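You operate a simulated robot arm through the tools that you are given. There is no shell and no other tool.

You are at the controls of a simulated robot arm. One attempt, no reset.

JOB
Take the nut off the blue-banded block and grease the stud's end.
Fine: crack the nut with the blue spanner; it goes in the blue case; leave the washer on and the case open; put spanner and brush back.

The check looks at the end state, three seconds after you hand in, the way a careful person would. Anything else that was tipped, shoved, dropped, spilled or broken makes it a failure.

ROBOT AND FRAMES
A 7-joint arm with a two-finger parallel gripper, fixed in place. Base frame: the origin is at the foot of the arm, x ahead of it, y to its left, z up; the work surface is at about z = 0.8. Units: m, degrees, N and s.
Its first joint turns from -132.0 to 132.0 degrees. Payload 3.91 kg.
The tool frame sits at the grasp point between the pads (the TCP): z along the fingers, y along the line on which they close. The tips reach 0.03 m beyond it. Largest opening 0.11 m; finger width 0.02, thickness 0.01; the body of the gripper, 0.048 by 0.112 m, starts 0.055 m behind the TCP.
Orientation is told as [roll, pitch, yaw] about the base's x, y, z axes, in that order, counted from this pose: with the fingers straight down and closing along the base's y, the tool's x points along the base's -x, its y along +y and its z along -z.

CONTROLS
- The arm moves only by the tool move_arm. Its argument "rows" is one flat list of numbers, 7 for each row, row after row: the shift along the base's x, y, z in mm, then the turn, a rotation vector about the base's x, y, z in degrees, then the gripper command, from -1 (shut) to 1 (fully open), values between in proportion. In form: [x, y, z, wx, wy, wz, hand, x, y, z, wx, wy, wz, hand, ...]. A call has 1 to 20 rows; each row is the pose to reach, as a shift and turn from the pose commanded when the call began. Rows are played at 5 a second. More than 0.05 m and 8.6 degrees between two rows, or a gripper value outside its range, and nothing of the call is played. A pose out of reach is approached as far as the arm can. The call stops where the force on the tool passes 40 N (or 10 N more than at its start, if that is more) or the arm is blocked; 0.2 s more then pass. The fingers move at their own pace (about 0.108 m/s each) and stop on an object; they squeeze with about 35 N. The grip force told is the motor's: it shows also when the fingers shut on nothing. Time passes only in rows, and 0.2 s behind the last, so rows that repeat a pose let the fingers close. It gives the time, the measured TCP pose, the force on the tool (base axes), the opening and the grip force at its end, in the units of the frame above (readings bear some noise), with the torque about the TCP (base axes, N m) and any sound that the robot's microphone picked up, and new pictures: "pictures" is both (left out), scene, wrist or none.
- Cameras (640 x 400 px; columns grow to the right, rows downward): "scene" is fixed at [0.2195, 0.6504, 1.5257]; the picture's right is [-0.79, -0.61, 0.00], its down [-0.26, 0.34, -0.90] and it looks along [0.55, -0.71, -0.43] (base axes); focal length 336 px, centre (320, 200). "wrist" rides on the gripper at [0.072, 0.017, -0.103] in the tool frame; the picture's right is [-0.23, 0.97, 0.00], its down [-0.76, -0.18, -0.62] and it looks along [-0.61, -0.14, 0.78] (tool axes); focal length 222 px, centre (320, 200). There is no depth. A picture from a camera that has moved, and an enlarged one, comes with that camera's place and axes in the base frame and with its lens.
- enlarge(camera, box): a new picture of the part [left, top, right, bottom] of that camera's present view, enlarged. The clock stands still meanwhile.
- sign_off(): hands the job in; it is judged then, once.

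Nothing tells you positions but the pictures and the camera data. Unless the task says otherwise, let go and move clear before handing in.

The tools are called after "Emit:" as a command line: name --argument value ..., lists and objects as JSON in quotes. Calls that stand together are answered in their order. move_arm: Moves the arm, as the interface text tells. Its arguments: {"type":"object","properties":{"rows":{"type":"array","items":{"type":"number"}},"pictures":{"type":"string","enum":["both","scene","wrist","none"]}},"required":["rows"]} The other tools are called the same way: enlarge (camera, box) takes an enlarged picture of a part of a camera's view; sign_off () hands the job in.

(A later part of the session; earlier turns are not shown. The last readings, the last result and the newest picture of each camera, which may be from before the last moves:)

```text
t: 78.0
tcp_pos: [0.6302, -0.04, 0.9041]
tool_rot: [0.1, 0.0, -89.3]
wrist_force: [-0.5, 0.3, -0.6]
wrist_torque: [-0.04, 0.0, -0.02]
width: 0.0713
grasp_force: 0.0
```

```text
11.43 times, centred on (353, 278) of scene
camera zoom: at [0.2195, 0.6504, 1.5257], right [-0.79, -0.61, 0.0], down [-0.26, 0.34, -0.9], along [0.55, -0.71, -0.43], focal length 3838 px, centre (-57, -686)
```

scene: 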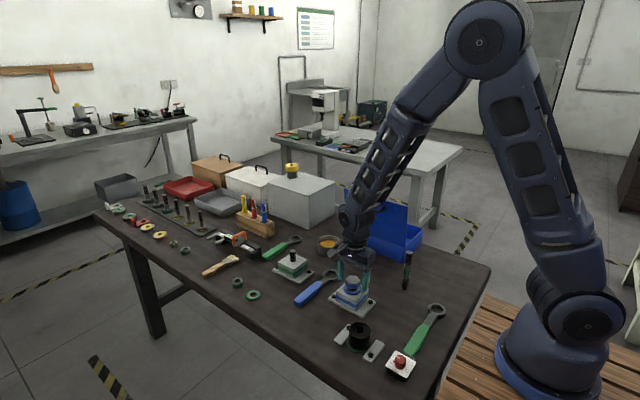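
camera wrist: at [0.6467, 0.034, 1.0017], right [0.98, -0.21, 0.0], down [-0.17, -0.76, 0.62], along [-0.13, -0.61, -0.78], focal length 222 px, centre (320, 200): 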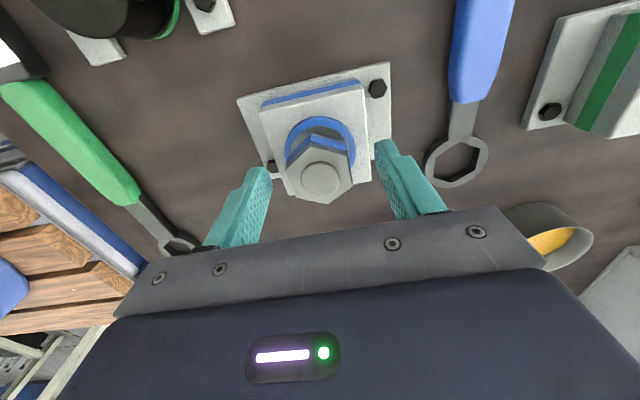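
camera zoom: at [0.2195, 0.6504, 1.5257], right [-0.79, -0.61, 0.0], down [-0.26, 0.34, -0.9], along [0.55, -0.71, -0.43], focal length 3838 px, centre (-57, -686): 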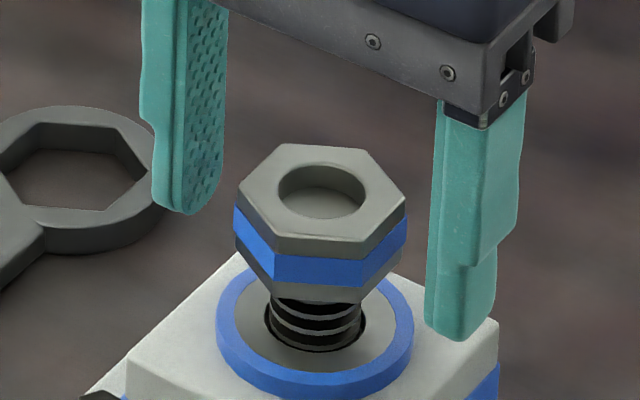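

Emit:
move_arm --rows '[0, 0, -3.5, 0, 0, 0, 0.3, 0, 0, -3.5, 0, 0, 0, 0, 0, 0, -3.5, 0, 0, 0, -1, 0, 0, -3.5, 0, 0, 0, -1, 0, 0, -3.5, 0, 0, 0, -1, 0, 0, -3.5, 0, 0, 0, -1]' --pictures "none"

Emit:
move_arm --rows '[0, 0, 0.28, 0, 0, 6, -1, 0, 0, 0.55, 0, 0, 12, -1, 0, 0, 0.83, 0, 0, 18, -1, 0, 0, 1.1, 0, 0, 24, -1, 0, 0, 1.38, 0, 0, 30, -1, 0, 0, 1.65, 0, 0, 36, -1, 0, 0, 1.93, 0, 0, 42, -1, 0, 0, 2.2, 0, 0, 48, -1, 0, 0, 2.5, 0, 0, 54, -1, 0, 0, 2.75, 0, 0, 60, -1, 0, 0, 2.75, 0, 0, 60, -1]' --pictures "none"

Emit:
enlarge --camera "scene" --box '[325, 260, 381, 295]'

```text
t: 79.4
tcp_pos: [0.6303, -0.04, 0.9014]
tool_rot: [0.1, 0.0, -89.2]
wrist_force: [8.0, 1.8, -0.8]
wrist_torque: [0.04, -0.24, -0.01]
width: 0.0376
grasp_force: 34.4
```

```text
t: 81.8
tcp_pos: [0.6297, -0.0401, 0.9025]
tool_rot: [0.0, -0.1, -29.2]
wrist_force: [6.9, -0.7, 2.7]
wrist_torque: [-0.31, -0.52, -0.03]
width: 0.0377
grasp_force: 35.1
```

```text
11.43 times, centred on (353, 278) of scene
camera zoom: at [0.2195, 0.6504, 1.5257], right [-0.79, -0.61, 0.0], down [-0.26, 0.34, -0.9], along [0.55, -0.71, -0.43], focal length 3838 px, centre (-57, -686)
```

zoom: 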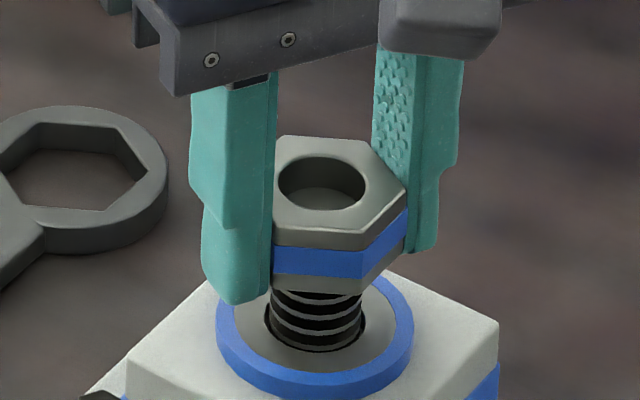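

Emit:
move_arm --rows '[0.1, 0, 0.28, 0, 0, 6, -1, 0.1, 0, 0.55, 0, 0, 12, -1, 0.1, 0, 0.83, 0, 0, 18, -1, 0.1, 0, 1.1, 0, 0, 24, -1, 0.1, 0, 1.38, 0, 0, 30, -1, 0.1, 0, 1.65, 0, 0, 36, -1, 0.1, 0, 1.93, 0, 0, 42, -1, 0.1, 0, 2.2, 0, 0, 48, -1, 0.1, 0, 2.5, 0, 0, 54, -1, 0.1, 0, 2.8, 0, 0, 60, -1, 0.1, 0, 2.8, 0, 0, 60, -1]' --pictures "none"

Emit:
enlarge --camera "scene" --box '[325, 260, 381, 295]'

```text
t: 84.2
tcp_pos: [0.6304, -0.0399, 0.9063]
tool_rot: [0.0, 0.0, 30.9]
wrist_force: [10.6, -12.1, -3.1]
wrist_torque: [-0.22, -0.3, 0.02]
width: 0.0377
grasp_force: 35.1
```

```text
11.43 times, centred on (353, 278) of scene
camera zoom: at [0.2195, 0.6504, 1.5257], right [-0.79, -0.61, 0.0], down [-0.26, 0.34, -0.9], along [0.55, -0.71, -0.43], focal length 3838 px, centre (-57, -686)
```

zoom: 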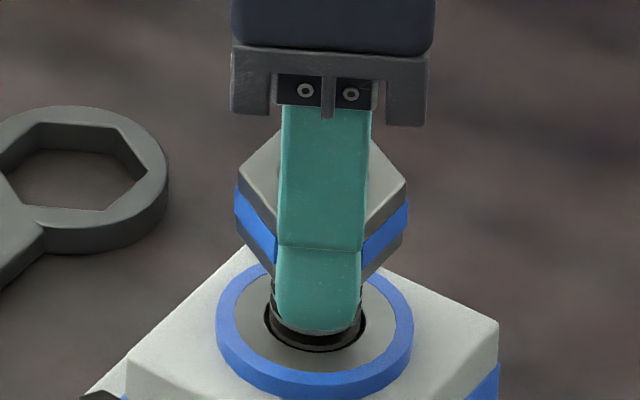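

Emit:
move_arm --rows '[0.2, -0.3, 0.28, 0, 0, 6, -1, 0.2, -0.3, 0.55, 0, 0, 12, -1, 0.2, -0.3, 0.83, 0, 0, 18, -1, 0.2, -0.3, 1.1, 0, 0, 24, -1, 0.2, -0.3, 1.38, 0, 0, 30, -1, 0.2, -0.3, 1.65, 0, 0, 36, -1, 0.2, -0.3, 1.93, 0, 0, 42, -1, 0.2, -0.3, 2.2, 0, 0, 48, -1, 0.2, -0.3, 2.5, 0, 0, 54, -1, 0.2, -0.3, 2.8, 0, 0, 60, -1, 0.2, -0.3, 2.8, 0, 0, 60, -1]' --pictures "none"

Emit:
enlarge --camera "scene" --box '[325, 260, 381, 295]'

```text
t: 86.6
tcp_pos: [0.6296, -0.0391, 0.9084]
tool_rot: [0.1, 0.0, 90.9]
wrist_force: [2.5, -7.5, 0.4]
wrist_torque: [-0.39, -0.07, 0.02]
width: 0.0378
grasp_force: 35.2
```

```text
11.43 times, centred on (353, 278) of scene
camera zoom: at [0.2195, 0.6504, 1.5257], right [-0.79, -0.61, 0.0], down [-0.26, 0.34, -0.9], along [0.55, -0.71, -0.43], focal length 3838 px, centre (-57, -686)
```

zoom: 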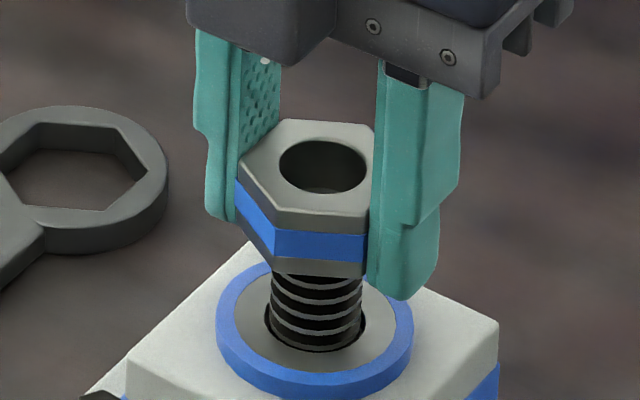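

Emit:
move_arm --rows '[0, -0.1, 0.28, 0, 0, 6, -1, 0, -0.1, 0.55, 0, 0, 12, -1, 0, -0.1, 0.83, 0, 0, 18, -1, 0, -0.1, 1.1, 0, 0, 24, -1, 0, -0.1, 1.38, 0, 0, 30, -1, 0, -0.1, 1.65, 0, 0, 36, -1, 0, -0.1, 1.93, 0, 0, 42, -1, 0, -0.1, 2.2, 0, 0, 48, -1, 0, -0.1, 2.5, 0, 0, 54, -1, 0, -0.1, 2.8, 0, 0, 60, -1, 0, -0.1, 2.8, 0, 0, 60, -1]' --pictures "none"

Emit:
enlarge --camera "scene" --box '[325, 260, 381, 295]'

```text
t: 89.0
tcp_pos: [0.6301, -0.0407, 0.9118]
tool_rot: [0.0, 0.0, 150.9]
wrist_force: [-3.6, 2.8, 3.6]
wrist_torque: [0.21, 0.26, 0.02]
width: 0.0377
grasp_force: 35.1
```

```text
11.43 times, centred on (353, 278) of scene
camera zoom: at [0.2195, 0.6504, 1.5257], right [-0.79, -0.61, 0.0], down [-0.26, 0.34, -0.9], along [0.55, -0.71, -0.43], focal length 3838 px, centre (-57, -686)
```

zoom: 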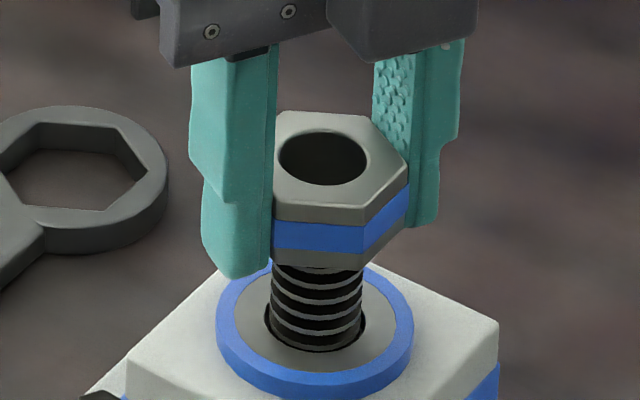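

I test whether the nut is free by lifting gently 1.5 mm.

Emit:
move_arm --rows '[0, 0, 0.7, 0, 0, 0, -1, 0, 0, 1.5, 0, 0, 0, -1, 0, 0, 1.5, 0, 0, 0, -1]' --pictures "none"

Emit:
enlarge --camera "scene" --box '[325, 260, 381, 295]'

```text
t: 89.8
tcp_pos: [0.6303, -0.0397, 0.9121]
tool_rot: [0.0, -0.1, 150.8]
wrist_force: [0.9, 7.9, -27.3]
wrist_torque: [0.13, 0.08, 0.05]
width: 0.0378
grasp_force: 35.1
```

```text
11.43 times, centred on (353, 278) of scene
camera zoom: at [0.2195, 0.6504, 1.5257], right [-0.79, -0.61, 0.0], down [-0.26, 0.34, -0.9], along [0.55, -0.71, -0.43], focal length 3838 px, centre (-57, -686)
```

zoom: 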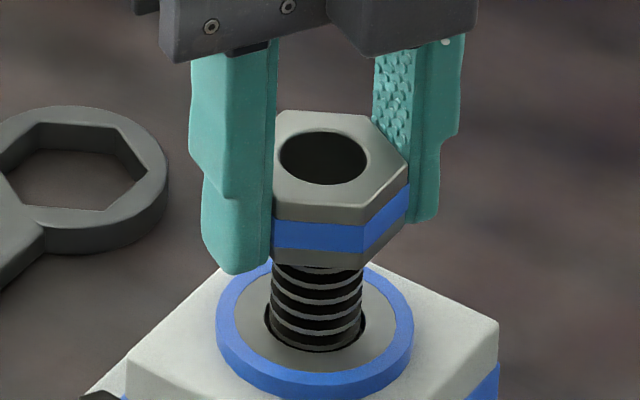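

It is still on its last thread. I regrip once more.

Emit:
move_arm --rows '[0, 0, -1, 0, 0, 0, -1, 0, 0, -1, 0, 0, 0, -0.1, 0, 0, -1, 0, 0, 0, 0.3, 0, 0, -1, 0, 0, 0, 0.3, 0, 0, -1, 0, 0, -8, 0.3, 0, 0, -1, 0, 0, -16, 0.3, 0, 0, -1, 0, 0, -24, 0.3, 0, 0, -1, 0, 0, -32, 0.3, 0, 0, -1, 0, 0, -40, 0.3, 0, 0, -1, 0, 0, -48, 0.3, 0, 0, -1, 0, 0, -56, 0.3, 0, 0, -1, 0, 0, -64, 0.3, 0, 0, -1, 0, 0, -72, 0.3, 0, 0, -1, 0, 0, -80, 0.3, 0, 0, -1, 0, 0, -88, 0.3, 0, 0, -1, 0, 0, -96, 0.3, 0, 0, -1, 0, 0, -104, 0.3, 0, 0, -1, 0, 0, -112, 0.3, 0, 0, -1, 0, 0, -120, 0.3]' --pictures "none"

Emit:
move_arm --rows '[0, 0, 0, 0, 0, -8, 0.3, 0, 0, 0, 0, 0, -16, 0.3, 0, 0, 0, 0, 0, -24, 0.3, 0, 0, 0, 0, 0, -32, 0.3, 0, 0, 0, 0, 0, -40, 0.3, 0, 0, 0, 0, 0, -48, 0.3, 0, 0, 0, 0, 0, -56, 0.3, 0, 0, 0, 0, 0, -60, 0.3, 0, 0, 0, 0, 0, -60, 0.3]' --pictures "wrist"

Emit:
enlarge --camera "scene" --box '[325, 255, 381, 290]'

```text
t: 93.8
tcp_pos: [0.629, -0.04, 0.9124]
tool_rot: [0.0, 0.0, 30.7]
wrist_force: [-0.9, -0.3, 0.1]
wrist_torque: [0.0, 0.0, 0.0]
width: 0.0714
grasp_force: 0.0
```

```text
t: 95.8
tcp_pos: [0.63, -0.0414, 0.9115]
tool_rot: [0.0, 0.0, -29.2]
wrist_force: [-0.6, -0.2, 0.4]
wrist_torque: [-0.02, 0.03, 0.0]
width: 0.0715
grasp_force: 0.0
camera wrist: at [0.5756, 0.0105, 1.0155], right [0.67, 0.74, 0.0], down [0.58, -0.53, 0.62], along [0.46, -0.42, -0.78], focal length 222 px, centre (320, 200)
```

wrist: 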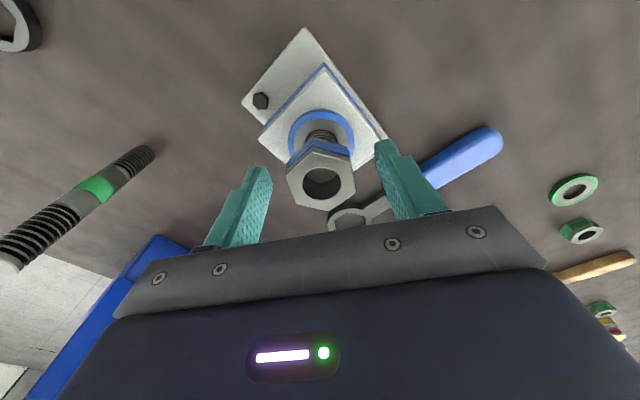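

```text
11.43 times, centred on (353, 272) of scene
camera zoom: at [0.2195, 0.6504, 1.5257], right [-0.79, -0.61, 0.0], down [-0.26, 0.34, -0.9], along [0.55, -0.71, -0.43], focal length 3838 px, centre (-57, -629)
```

zoom: 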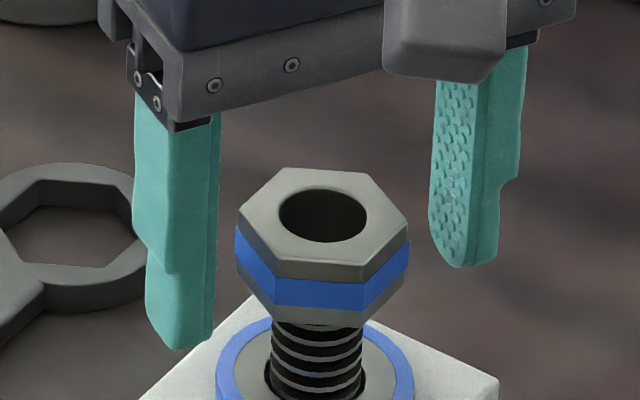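

Emit:
move_arm --rows '[0, 0, -1, 0, 0, 0, 0, 0, 0, -1, 0, 0, 0, -1, 0, 0, -1, 0, 0, 0, -1, 0, 0, -1, 0, 0, 0, -1]' --pictures "none"

Emit:
move_arm --rows '[0, 0, 0.28, 0, 0, 6, -1, 0, 0, 0.55, 0, 0, 12, -1, 0, 0, 0.83, 0, 0, 18, -1, 0, 0, 1.1, 0, 0, 24, -1, 0, 0, 1.38, 0, 0, 30, -1, 0, 0, 1.65, 0, 0, 36, -1, 0, 0, 1.93, 0, 0, 42, -1, 0, 0, 2.2, 0, 0, 48, -1, 0, 0, 2.5, 0, 0, 54, -1, 0, 0, 2.75, 0, 0, 60, -1, 0, 0, 2.75, 0, 0, 60, -1]' --pictures "none"

Emit:
enlarge --camera "scene" --box '[325, 255, 381, 290]'

```text
t: 96.8
tcp_pos: [0.6306, -0.039, 0.9114]
tool_rot: [0.0, -0.1, -29.0]
wrist_force: [5.4, 12.0, 0.3]
wrist_torque: [0.43, -0.12, -0.02]
width: 0.0379
grasp_force: 35.7
```

```text
t: 99.2
tcp_pos: [0.6305, -0.0397, 0.9145]
tool_rot: [0.0, 0.0, 30.9]
wrist_force: [0.0, 0.3, -1.8]
wrist_torque: [0.0, 0.03, -0.02]
width: 0.0382
grasp_force: 35.2
```

```text
11.43 times, centred on (353, 272) of scene
camera zoom: at [0.2195, 0.6504, 1.5257], right [-0.79, -0.61, 0.0], down [-0.26, 0.34, -0.9], along [0.55, -0.71, -0.43], focal length 3838 px, centre (-57, -629)
```

zoom: 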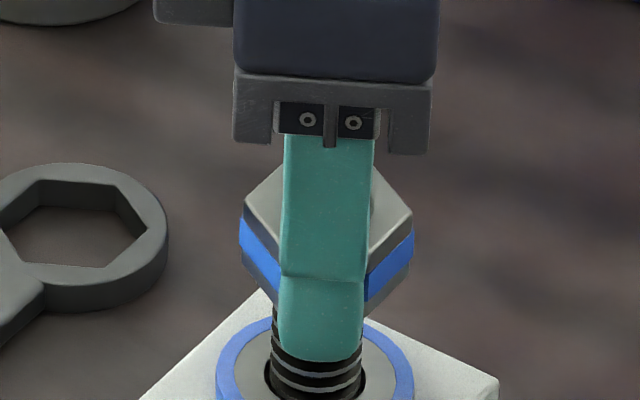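

The forces dropped to just the nut's weight, so it is free. I lift straight up and confirm.

Emit:
move_arm --rows '[0, 0, 3, 0, 0, 0, -1, 0, 0, 10, 0, 0, 0, -1, 0, 0, 30, 0, 0, 0, -1, 0, 0, 60, 0, 0, 0, -1, 0, 0, 60, 0, 0, 0, -1]'

Emit:
enlarge --camera "scene" --box '[313, 230, 409, 290]'

```text
t: 100.4
tcp_pos: [0.6307, -0.0396, 0.9749]
tool_rot: [0.0, 0.0, 30.8]
wrist_force: [-0.1, 0.0, -1.7]
wrist_torque: [-0.01, 0.0, 0.01]
width: 0.0375
grasp_force: 34.7
camera wrist: at [0.5607, -0.0619, 1.0789], right [-0.3, 0.95, 0.0], down [0.75, 0.24, 0.62], along [0.59, 0.19, -0.78], focal length 222 px, centre (320, 200)
```

scene: 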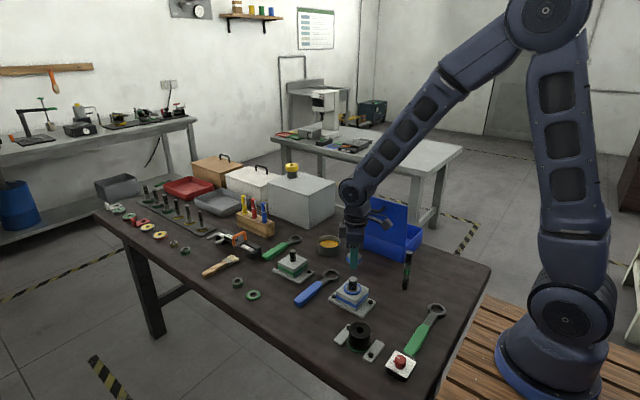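
wrist: 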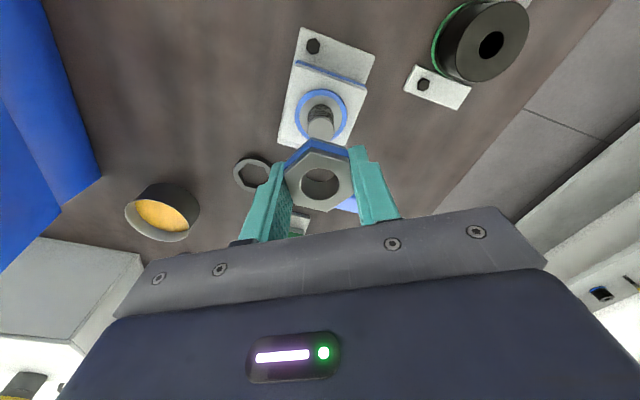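

```text
6.67 times, centred on (361, 260) of scene
camera zoom: at [0.2195, 0.6504, 1.5257], right [-0.79, -0.61, 0.0], down [-0.26, 0.34, -0.9], along [0.55, -0.71, -0.43], focal length 2239 px, centre (47, -200)
```

zoom: 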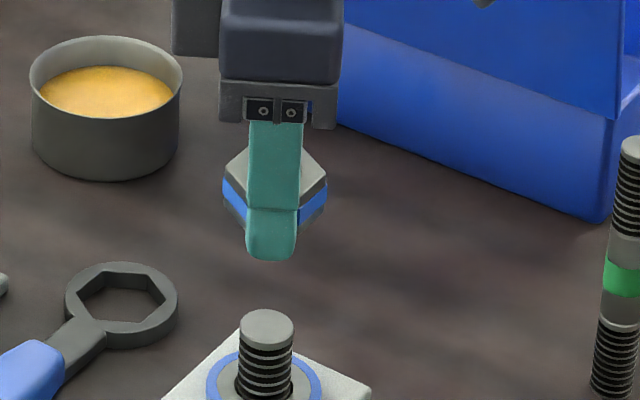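

The nut is off and the washer stayed on. I lift it high and carry it over the lid towards the blue case, then look down inside before placing.

Emit:
move_arm --rows '[0, 0, 35, 0, 0, 5, -1, 0, 0, 75, 0, 0, 11, -1, 0, 0, 115, 0, 0, 18, -1, 0, 0, 155, 0, 0, 25, -1, 0, 0, 195, 0, 0, 32, -1, 5, -20, 225, 0, 0, 39, -1, 13, -60, 226, 0, 0, 46, -1, 21, -100, 226, 0, 0, 53, -1, 30, -140, 226, 0, 0, 59, -1, 39, -180, 226, 0, 0, 59, -1, 48, -220, 226, 0, 0, 59, -1, 57, -260, 226, 0, 0, 59, -1, 66, -300, 226, 0, 0, 59, -1, 74, -340, 226, 0, 0, 59, -1, 79, -370, 226, 0, 0, 59, -1, 79, -370, 226, 0, 0, 59, -1]'

```text
t: 103.8
tcp_pos: [0.7099, -0.409, 1.2007]
tool_rot: [0.0, 0.0, 90.0]
wrist_force: [0.3, 0.3, -0.9]
wrist_torque: [0.01, 0.01, 0.01]
width: 0.0377
grasp_force: 34.8
camera wrist: at [0.6928, -0.4799, 1.3044], right [-0.97, 0.23, 0.0], down [0.18, 0.76, 0.62], along [0.14, 0.61, -0.78], focal length 222 px, centre (320, 200)
```

scene: 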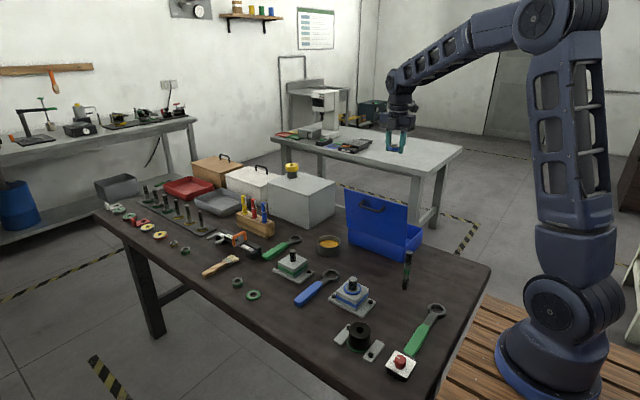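
wrist: 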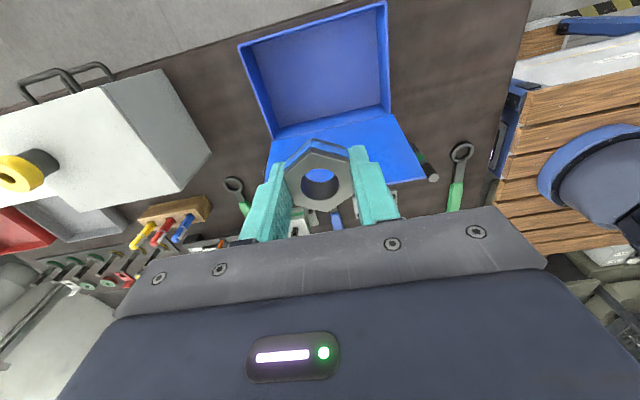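

Emit:
enlarge --camera "wrist" --box '[220, 0, 440, 200]'

```text
2.00 times, centred on (330, 100) of wrist
camera zoom: at [0.6928, -0.4799, 1.3044], right [-0.97, 0.23, 0.0], down [0.18, 0.76, 0.62], along [0.14, 0.61, -0.78], focal length 444 px, centre (300, 400)
```

zoom: 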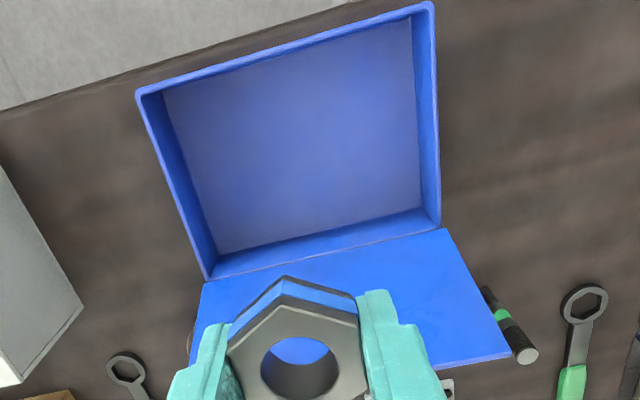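

The case is empty and open; its interior spans x 0.60–0.82 and y -0.475 to -0.32. I descend straight down at its middle.

Emit:
move_arm --rows '[0, 2, -40, 0, 0, 0, -1, 0, 4, -80, 0, 0, 0, -1, 0, 5, -120, 0, 0, 0, -1, 0, 5, -160, 0, 0, 0, -1, 0, 5, -200, 0, 0, 0, -1, 0, 5, -240, 0, 0, 0, -1, 0, 5, -280, 0, 0, 0, -1, 0, 5, -310, 0, 0, 0, -1, 0, 5, -335, 0, 0, 0, -1, 0, 5, -355, 0, 0, 0, -1, 0, 5, -355, 0, 0, 0, -1]'

```text
t: 106.2
tcp_pos: [0.7084, -0.4049, 0.8457]
tool_rot: [0.0, 0.0, 89.9]
wrist_force: [0.0, 0.9, -1.2]
wrist_torque: [0.0, 0.0, -0.01]
width: 0.0377
grasp_force: 34.5
camera wrist: at [0.6923, -0.4766, 0.9494], right [-0.97, 0.23, 0.0], down [0.18, 0.76, 0.62], along [0.14, 0.61, -0.78], focal length 222 px, centre (320, 200)
```

scene: 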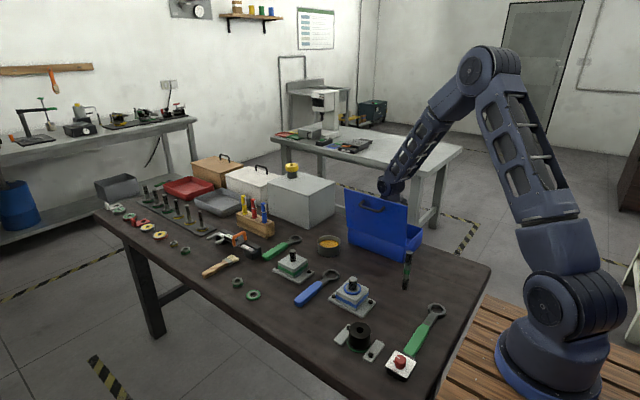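
wrist: 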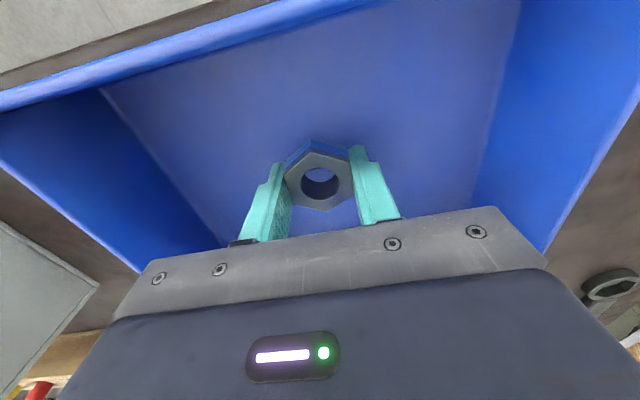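

Nothing has been touched and the nut is inside the case. I step down slowly until the floor is felt.

Emit:
move_arm --rows '[0, 0, -3, 0, 0, 0, -1, 0, 0, -6, 0, 0, 0, -1, 0, 0, -6, 0, 0, 0, -1]' --pictures "none"

Emit:
move_arm --rows '[0, 0, -1.5, 0, 0, 0, -1, 0, 0, -3, 0, 0, 0, -1, 0, 0, -3, 0, 0, 0, -1]' --pictures "none"

```text
t: 107.0
tcp_pos: [0.7094, -0.4048, 0.8393]
tool_rot: [-0.1, 0.1, 89.9]
wrist_force: [-0.7, -0.1, -1.0]
wrist_torque: [0.0, 0.03, -0.02]
width: 0.0378
grasp_force: 34.8
```

```text
t: 107.8
tcp_pos: [0.7086, -0.4055, 0.8353]
tool_rot: [-0.1, 0.0, 89.7]
wrist_force: [-0.5, -0.2, -0.9]
wrist_torque: [0.05, 0.02, 0.02]
width: 0.0379
grasp_force: 34.8
```

Emit:
move_arm --rows '[0, 0, -1, 0, 0, 0, -1, 0, 0, -1.5, 0, 0, 0, -1]' --pictures "none"

Emit:
move_arm --rows '[0, 0, -0.7, 0, 0, 0, -1, 0, 0, -1.2, 0, 0, 0, -1]' --pictures "wrist"

```text
t: 108.4
tcp_pos: [0.7104, -0.4058, 0.8354]
tool_rot: [0.1, 0.0, 89.9]
wrist_force: [-6.2, 2.5, 13.3]
wrist_torque: [0.09, 0.54, -0.03]
width: 0.0381
grasp_force: 34.8
```

```text
t: 109.0
tcp_pos: [0.7101, -0.4055, 0.8347]
tool_rot: [-0.1, 0.1, 89.8]
wrist_force: [-3.5, 3.3, 13.2]
wrist_torque: [0.21, 0.4, -0.05]
width: 0.0378
grasp_force: 35.2
stopped in row 2: the force on the tool passed its limit at 43 N (the readings are from after the stop); the commanded pose is now the measured one
camera wrist: at [0.6935, -0.477, 0.9387], right [-0.97, 0.23, 0.0], down [0.18, 0.76, 0.62], along [0.14, 0.6, -0.78], focal length 222 px, centre (320, 200)
```

wrist: 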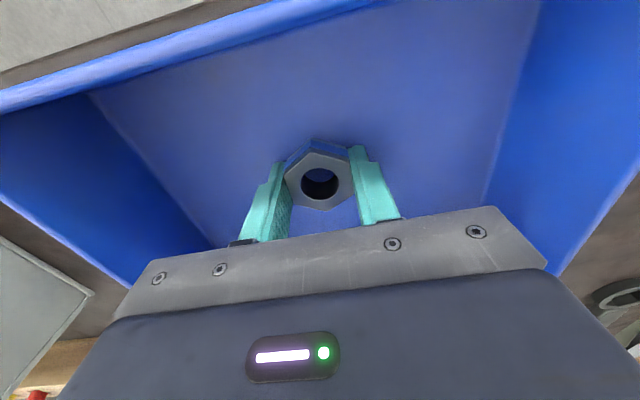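

The floor has been reached. I relieve the pressure, open, and rise straight out.

Emit:
move_arm --rows '[0, 0, 1, 0, 0, 0, -1, 0, 0, 1, 0, 0, 0, -0.15, 0, 0, 1, 0, 0, 0, 0.1, 0, 0, 1, 0, 0, 0, 0.1, 0, 0, 1, 0, 0, 0, 0.1]'

```text
t: 110.2
tcp_pos: [0.7096, -0.4059, 0.8357]
tool_rot: [0.0, 0.1, 89.8]
wrist_force: [-0.1, 0.6, 0.2]
wrist_torque: [-0.01, -0.02, -0.01]
width: 0.0606
grasp_force: 0.0
camera wrist: at [0.6938, -0.4774, 0.9394], right [-0.97, 0.23, 0.0], down [0.18, 0.76, 0.62], along [0.14, 0.61, -0.78], focal length 222 px, centre (320, 200)
```

scene: 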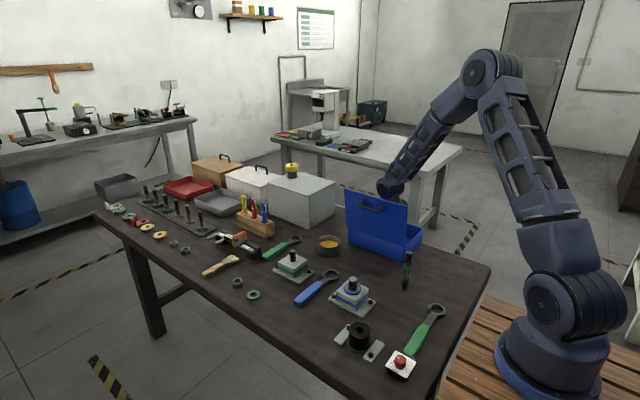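
wrist: 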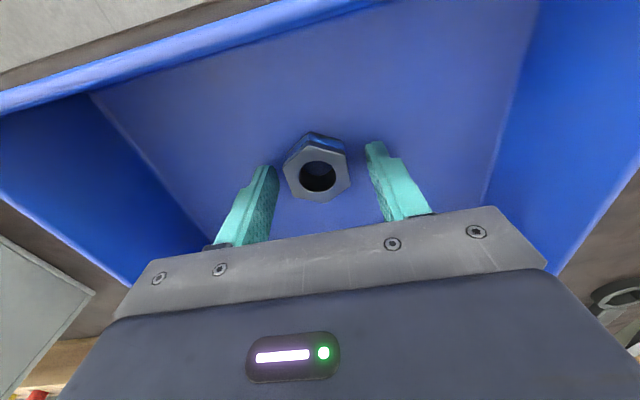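

The nut rests on the case floor. I rise straight out and check.

Emit:
move_arm --rows '[0, 0, 20, 0, 0, 0, 0.1, 0, 0, 50, 0, 0, 0, 0.1, 0, 0, 90, 0, 0, 0, 0.1, 0, 0, 130, 0, 0, 0, 0.1, 0, 0, 170, 0, 0, 0, 0.1, 0, 0, 210, 0, 0, 0, 0.1, 0, 0, 250, 0, 0, 0, 0.1, 0, 0, 290, 0, 0, 0, 0.1, 0, 0, 330, 0, 0, 0, 0.1, 0, 0, 364, 0, 0, 0, 0.1, 0, 0, 364, 0, 0, 0, 0.1]'

Emit:
enlarge --camera "wrist" --box '[220, 0, 440, 200]'

Emit:
enlarge --camera "scene" --box '[320, 180, 480, 280]'

```text
t: 112.6
tcp_pos: [0.7081, -0.4066, 1.2017]
tool_rot: [-0.2, 0.1, 89.8]
wrist_force: [0.8, -0.1, -0.1]
wrist_torque: [0.01, 0.01, -0.02]
width: 0.0603
grasp_force: 0.2
camera wrist: at [0.692, -0.4772, 1.3041], right [-0.97, 0.23, 0.0], down [0.18, 0.76, 0.62], along [0.14, 0.61, -0.78], focal length 222 px, centre (320, 200)
```

scene: 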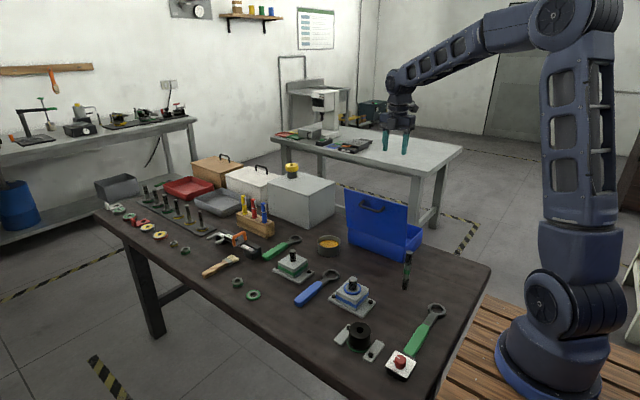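
wrist: 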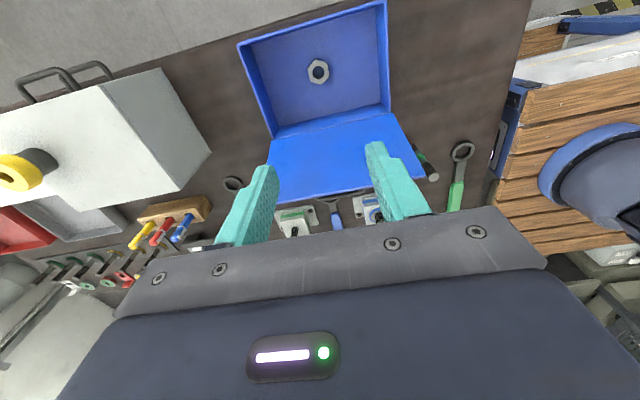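

```text
2.00 times, centred on (330, 100) of wrist
camera zoom: at [0.692, -0.4772, 1.3041], right [-0.97, 0.23, 0.0], down [0.18, 0.76, 0.62], along [0.14, 0.61, -0.78], focal length 444 px, centre (300, 400)
```

zoom: 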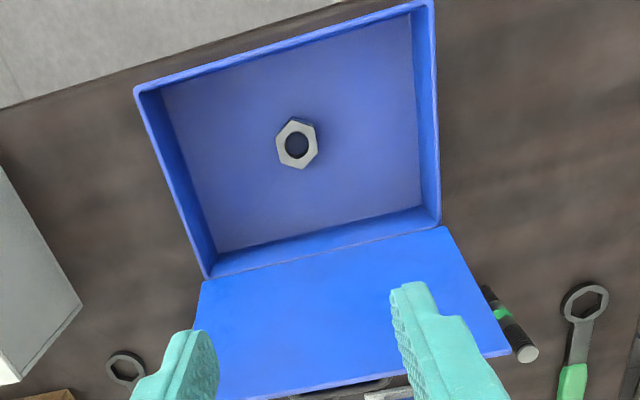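

```text
4.00 times, centred on (400, 230) of scene
camera zoom: at [0.2195, 0.6504, 1.5257], right [-0.79, -0.61, 0.0], down [-0.26, 0.34, -0.9], along [0.55, -0.71, -0.43], focal length 1343 px, centre (0, 80)
```

zoom: 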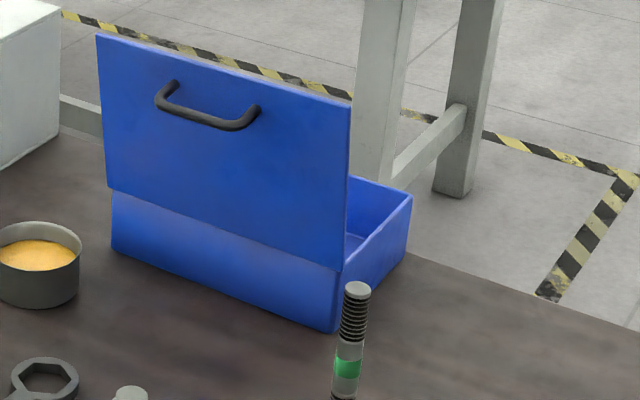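

The nut is in the case and the case was not moved. Next I go to the brush near (1.09, 0.04–0.17), which needs an outward lean. First I approach at height and take a closer look.

Emit:
move_arm --rows '[16, 36, 0, 0, 0, -7, 0.1, 32, 72, 0, 0, 0, -14, 0.1, 48, 108, 0, 0, 0, -21, 0.1, 64, 144, 0, 0, 0, -28, 0.1, 80, 180, 0, 0, 0, -35, 0.1, 96, 216, -10, 0, 0, -42, 0.1, 112, 252, -25, 0, 0, -49, 0.1, 128, 288, -40, 0, 0, -56, 0.1, 144, 324, -55, 0, 0, -63, 0.1, 160, 360, -75, 0, 0, -70, 0.1, 176, 396, -95, 0, 0, -77, 0.1, 192, 432, -115, 0, 0, -84, 0.1, 207, 468, -135, 0, 0, -90, 0.1, 221, 500, -150, 0, 0, -90, 0.1, 221, 500, -150, 0, 0, -90, 0.1]'

Emit:
enlarge --camera "wrist" --box '[220, 80, 420, 205]'

```text
t: 115.8
tcp_pos: [0.9303, 0.0945, 1.0489]
tool_rot: [0.0, 0.2, -0.2]
wrist_force: [0.3, 1.0, 0.9]
wrist_torque: [0.01, 0.03, 0.02]
width: 0.0603
grasp_force: 0.1
camera wrist: at [0.8584, 0.1125, 1.1524], right [0.23, 0.97, 0.0], down [0.76, -0.18, 0.62], along [0.61, -0.14, -0.78], focal length 222 px, centre (320, 200)
```

scene: 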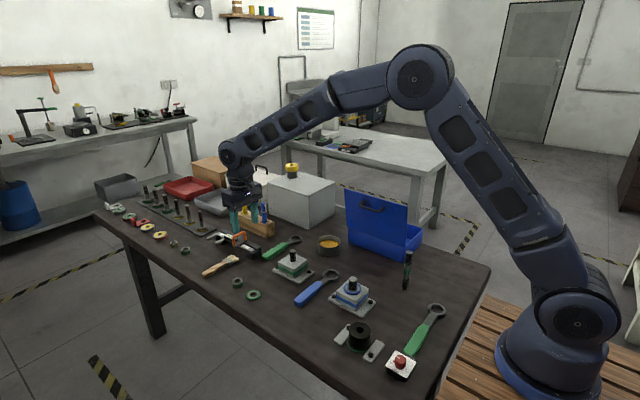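
wrist: 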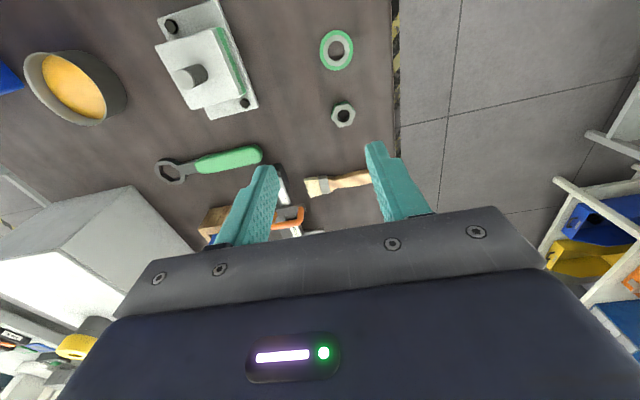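

```text
3.20 times, centred on (320, 142) of wrist
camera zoom: at [0.8584, 0.1125, 1.1524], right [0.23, 0.97, 0.0], down [0.76, -0.18, 0.62], along [0.61, -0.14, -0.78], focal length 711 px, centre (320, 384)
```

zoom: 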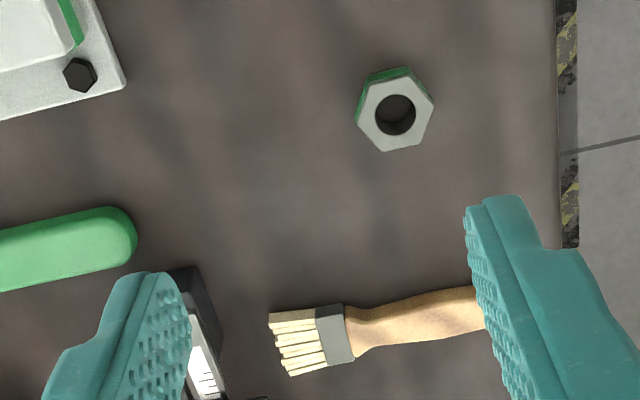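

Emit:
move_arm --rows '[0, 1, 0, 0, 0, 8, 0.1, 0, 2, 0, 0, 0, 16, 0.1, 0, 3, 0, 0, 0, 24, 0.1, 0, 4, 0, 0, 0, 32, 0.1, 0, 5, 0, 0, 0, 40, 0.1, 0, 6, 0, 0, 0, 48, 0.1, 0, 7, 0, 0, 0, 56, 0.1, 0, 8, 0, 0, 0, 64, 0.1, 0, 9, 0, 0, 0, 72, 0.1, 0, 10, 0, 0, 0, 80, 0.1, 0, 13, 0, 0, 0, 88, 0.1, 0, 15, 0, 0, 0, 90, 0.1]' --pictures "none"

Emit:
move_arm --rows '[20, 0, -10, 0, -5, 0, 0.1, 50, 0, -25, 0, -10, 0, 0.1, 80, 0, -40, 0, -15, 0, 0.1, 110, 0, -55, 0, -18, 0, 0.1, 140, 0, -70, 0, -20, 0, 0.1, 163, 0, -85, 0, -20, 0, 0.1, 163, 0, -85, 0, -20, 0, 0.1]'

```text
t: 118.4
tcp_pos: [0.9322, 0.1092, 1.0496]
tool_rot: [0.1, 0.2, 89.9]
wrist_force: [0.5, -0.6, -0.6]
wrist_torque: [-0.04, 0.01, -0.02]
width: 0.0606
grasp_force: 0.0
```

```text
t: 120.0
tcp_pos: [1.0939, 0.1094, 0.9623]
tool_rot: [-20.1, 0.1, 89.9]
wrist_force: [0.0, 0.0, -0.4]
wrist_torque: [0.0, -0.02, 0.0]
width: 0.0603
grasp_force: 0.2
camera wrist: at [1.0433, 0.0378, 1.0548], right [-0.91, 0.23, -0.33], down [-0.04, 0.76, 0.65], along [0.4, 0.61, -0.69], focal length 222 px, centre (320, 200)
```

scene: 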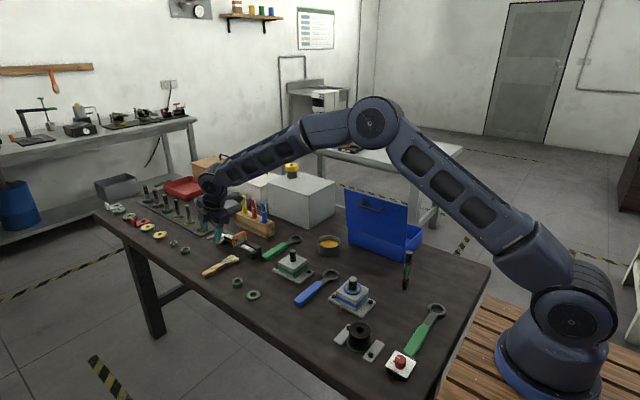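
wrist: 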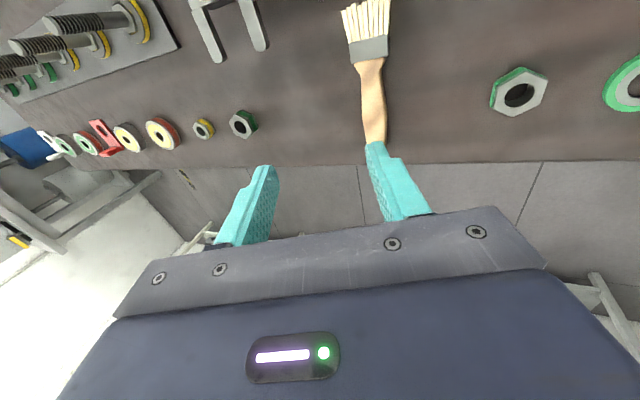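

The arm reaches it with a 20° lean. I'll look closely at the brush.

Emit:
enlarge --camera "wrist" --box '[310, 0, 430, 150]'

Emit:
enlarge --camera "scene" --box '[190, 245, 254, 285]'

```text
2.67 times, centred on (370, 75) of wrist
camera zoom: at [1.0433, 0.0378, 1.0548], right [-0.91, 0.23, -0.33], down [-0.04, 0.76, 0.65], along [0.4, 0.61, -0.69], focal length 592 px, centre (187, 533)
```

zoom: 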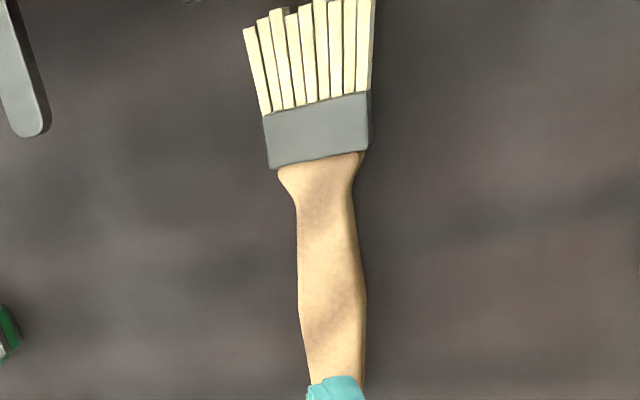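

```text
10.00 times, centred on (222, 265) of scene
camera zoom: at [0.2195, 0.6504, 1.5257], right [-0.79, -0.61, 0.0], down [-0.26, 0.34, -0.9], along [0.55, -0.71, -0.43], focal length 3358 px, centre (1300, -450)
```

zoom: 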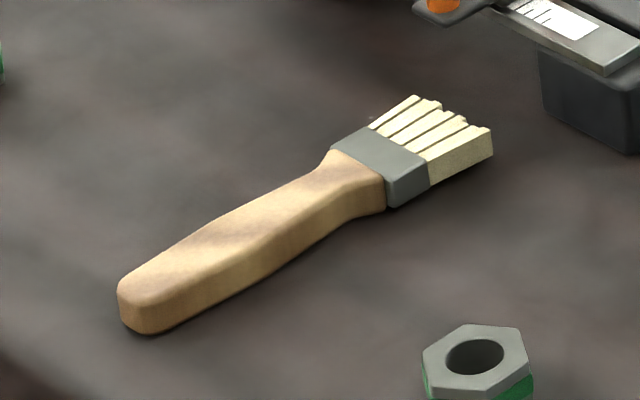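

Emit:
move_arm --rows '[-5, 0, -25, 0, 2, 0, 0.1, -10, 0, -50, 0, 4, 0, 0.1, -16, 0, -85, 0, 6, 0, 0.1, -16, 0, -85, 0, 6, 0, 0.1]'

```text
t: 121.0
tcp_pos: [1.0774, 0.1075, 0.877]
tool_rot: [-14.0, -0.1, 89.8]
wrist_force: [-0.1, -0.4, -0.8]
wrist_torque: [-0.03, 0.04, 0.01]
width: 0.0605
grasp_force: 0.0
camera wrist: at [1.0373, 0.037, 0.9734], right [-0.94, 0.23, -0.24], down [0.02, 0.76, 0.65], along [0.33, 0.61, -0.72], focal length 222 px, centre (320, 200)
```

scene: 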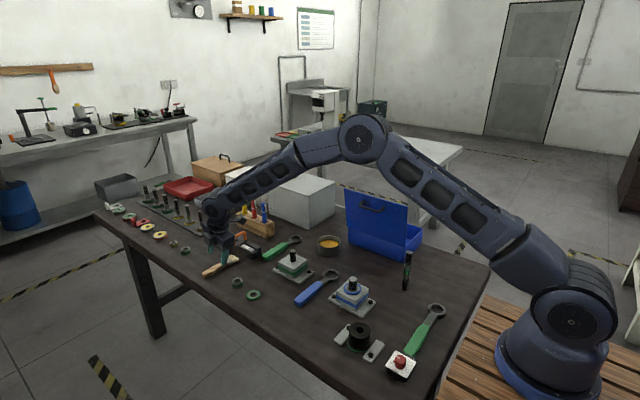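
wrist: 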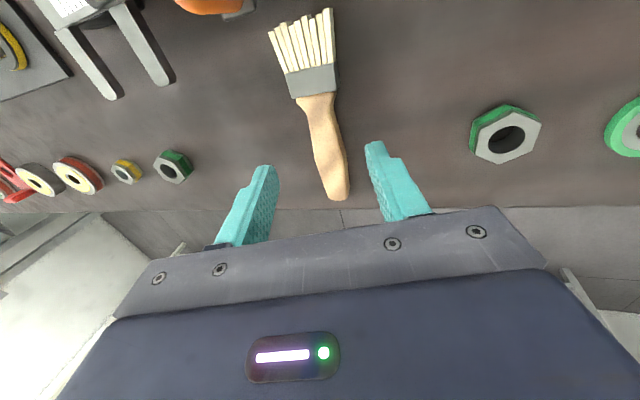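

Emit:
move_arm --rows '[2, 0, -5, 0, 3, 0, 0.1, 5, 0, -15, 0, 6, 0, 0.1, 5, 0, -15, 0, 6, 0, 0.1, 5, 0, -15, 0, 6, 0, 0.1]'

```text
t: 122.0
tcp_pos: [1.0849, 0.1096, 0.8621]
tool_rot: [-8.1, 0.0, 89.8]
wrist_force: [-0.1, -0.6, -0.2]
wrist_torque: [-0.01, -0.01, 0.02]
width: 0.0602
grasp_force: 0.1
camera wrist: at [1.0532, 0.0376, 0.9632], right [-0.96, 0.23, -0.14], down [0.09, 0.76, 0.64], along [0.25, 0.61, -0.76], focal length 222 px, centre (320, 200)
```

scene: 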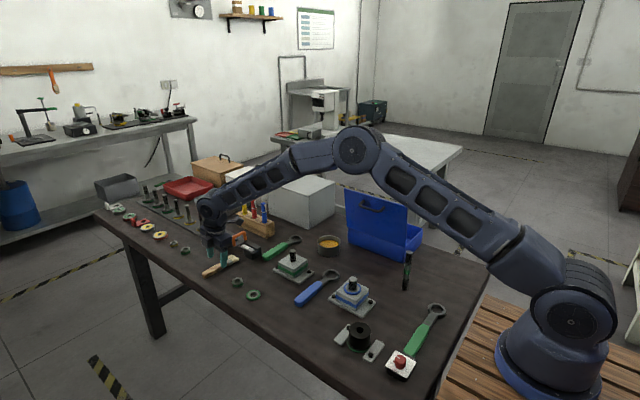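
wrist: 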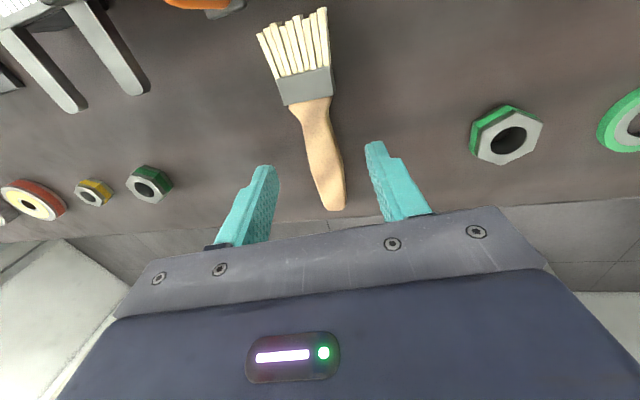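

Even an 8° lean reaches. I'll try reducing the lean further so the fingers are nearly vertical.

Emit:
move_arm --rows '[2, 5, 0, 0, 3, 0, 0.1, 4, 10, 0, 0, 6, 0, 0.1, 4, 10, 0, 0, 6, 0, 0.1, 4, 10, 0, 0, 6, 0, 0.1]'

```text
t: 123.0
tcp_pos: [1.0865, 0.1187, 0.8641]
tool_rot: [-2.0, 0.0, 89.8]
wrist_force: [-0.8, 0.2, 0.0]
wrist_torque: [0.05, 0.01, 0.03]
width: 0.0603
grasp_force: 0.0
camera wrist: at [1.0676, 0.0479, 0.9666], right [-0.97, 0.23, -0.03], down [0.16, 0.76, 0.63], along [0.17, 0.61, -0.78], focal length 222 px, centre (320, 200)
```

scene: 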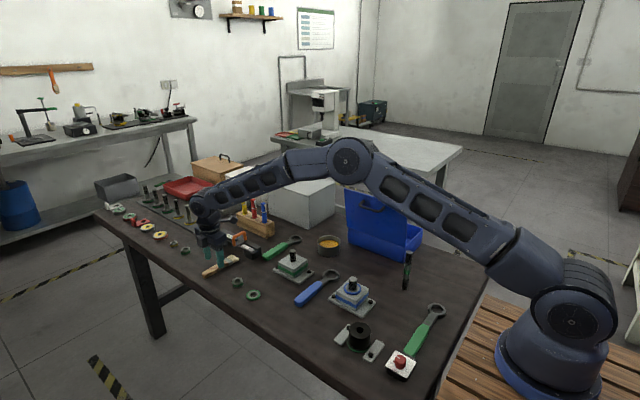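
wrist: 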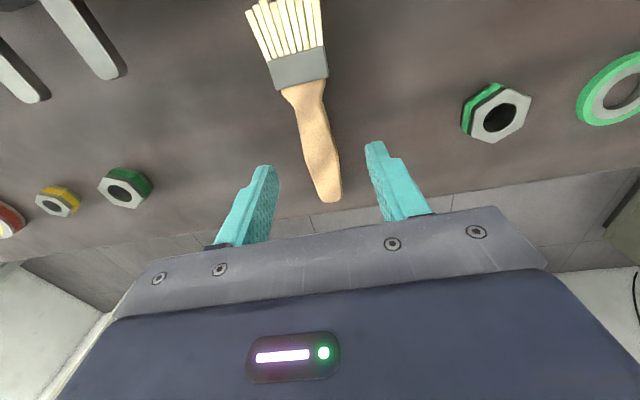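

Emit:
move_arm --rows '[1, 0, -12, 0, 0, 0, 0.1, 1.5, 0, -22, 0, 0, 0, 0.1, 1.5, 0, -29, 0, 0, 0, 0.1, 1.5, 0, -32, 0, 0, 0, 0.1, 1.5, 0, -32, 0, 0, 0, 0.1]'

Emit:
enlarge --camera "scene" --box '[182, 235, 262, 285]'

```text
t: 124.2
tcp_pos: [1.0879, 0.1184, 0.8319]
tool_rot: [-2.0, 0.1, 89.9]
wrist_force: [0.3, -0.4, -0.2]
wrist_torque: [-0.01, 0.04, -0.02]
width: 0.0604
grasp_force: 0.1
camera wrist: at [1.0682, 0.0477, 0.9349], right [-0.97, 0.23, -0.04], down [0.16, 0.76, 0.63], along [0.17, 0.61, -0.78], focal length 222 px, centre (320, 200)
```

scene: 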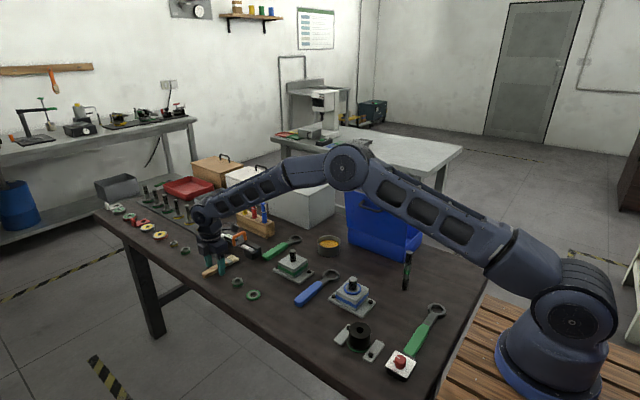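
wrist: 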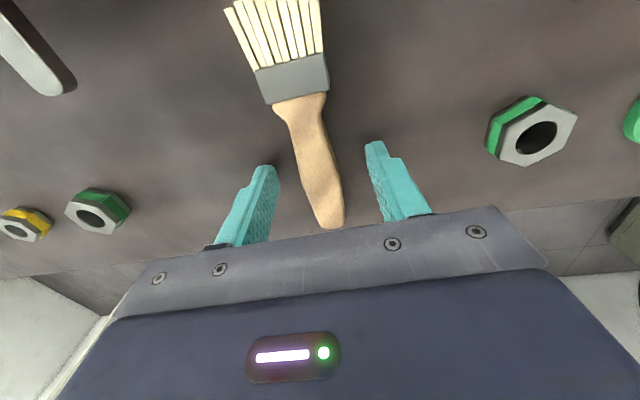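

```text
8.00 times, centred on (222, 260) of scene
camera zoom: at [0.2195, 0.6504, 1.5257], right [-0.79, -0.61, 0.0], down [-0.26, 0.34, -0.9], along [0.55, -0.71, -0.43], focal length 2687 px, centre (1104, -280)
```

zoom: 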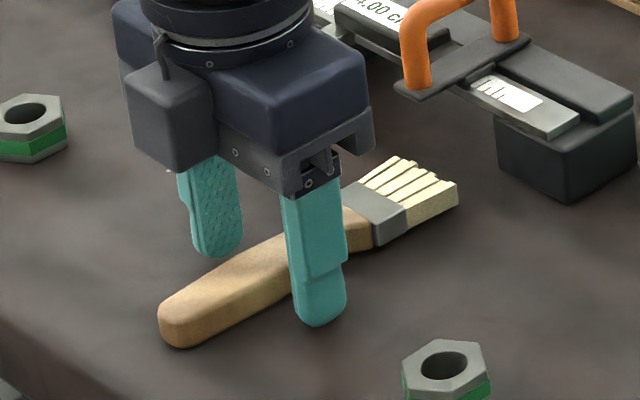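

The fingers straddle the handle, so I close and lift.

Emit:
move_arm --rows '[0, 0, 0, 0, 0, 0, -0.4, 0, 0, 0, 0, 0, 0, -1, 0, 0, 0, 0, 0, 0, -1, 0, 0, 0, 0, 0, 0, -1, 0, 0, 10, 0, 0, 0, -1, 0, 0, 30, 0, 0, 0, -1, 0, 0, 60, 0, 0, 0, -1, 0, 0, 60, 0, 0, 0, -1]'

Emit:
enlarge --camera "scene" --box '[182, 220, 262, 270]'

```text
t: 126.0
tcp_pos: [1.0892, 0.119, 0.893]
tool_rot: [-2.0, 0.2, 89.7]
wrist_force: [0.2, -0.3, -1.1]
wrist_torque: [-0.01, -0.01, 0.01]
width: 0.0226
grasp_force: 34.8
camera wrist: at [1.0686, 0.0482, 0.9955], right [-0.97, 0.23, -0.03], down [0.16, 0.76, 0.63], along [0.17, 0.61, -0.78], focal length 222 px, centre (320, 200)
```

scene: 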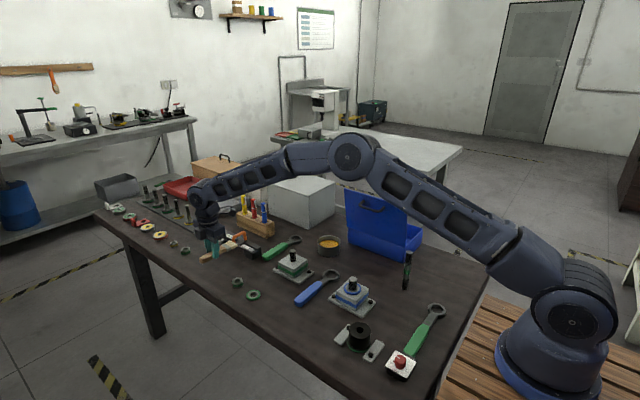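
wrist: 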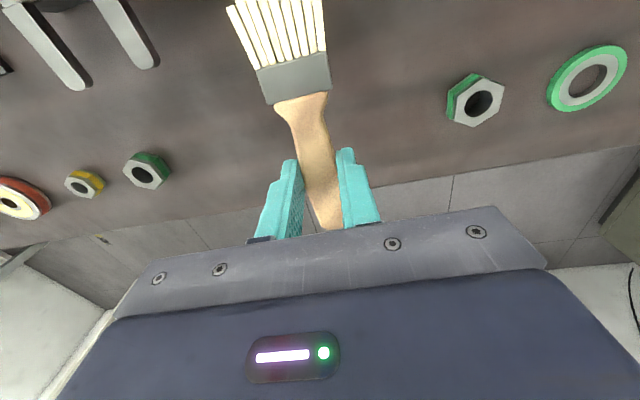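

```text
8.00 times, centred on (222, 245) of scene
camera zoom: at [0.2195, 0.6504, 1.5257], right [-0.79, -0.61, 0.0], down [-0.26, 0.34, -0.9], along [0.55, -0.71, -0.43], focal length 2687 px, centre (1104, -160)
```

zoom: 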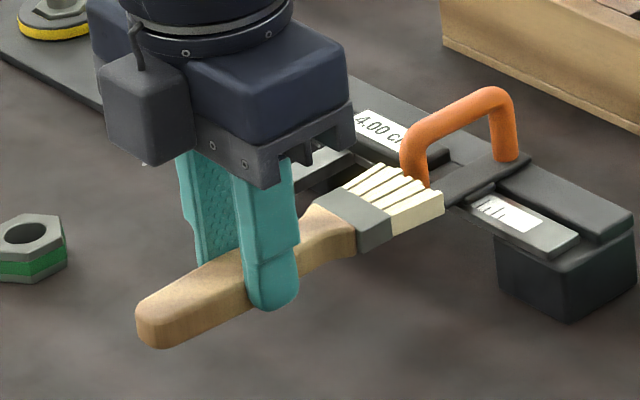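

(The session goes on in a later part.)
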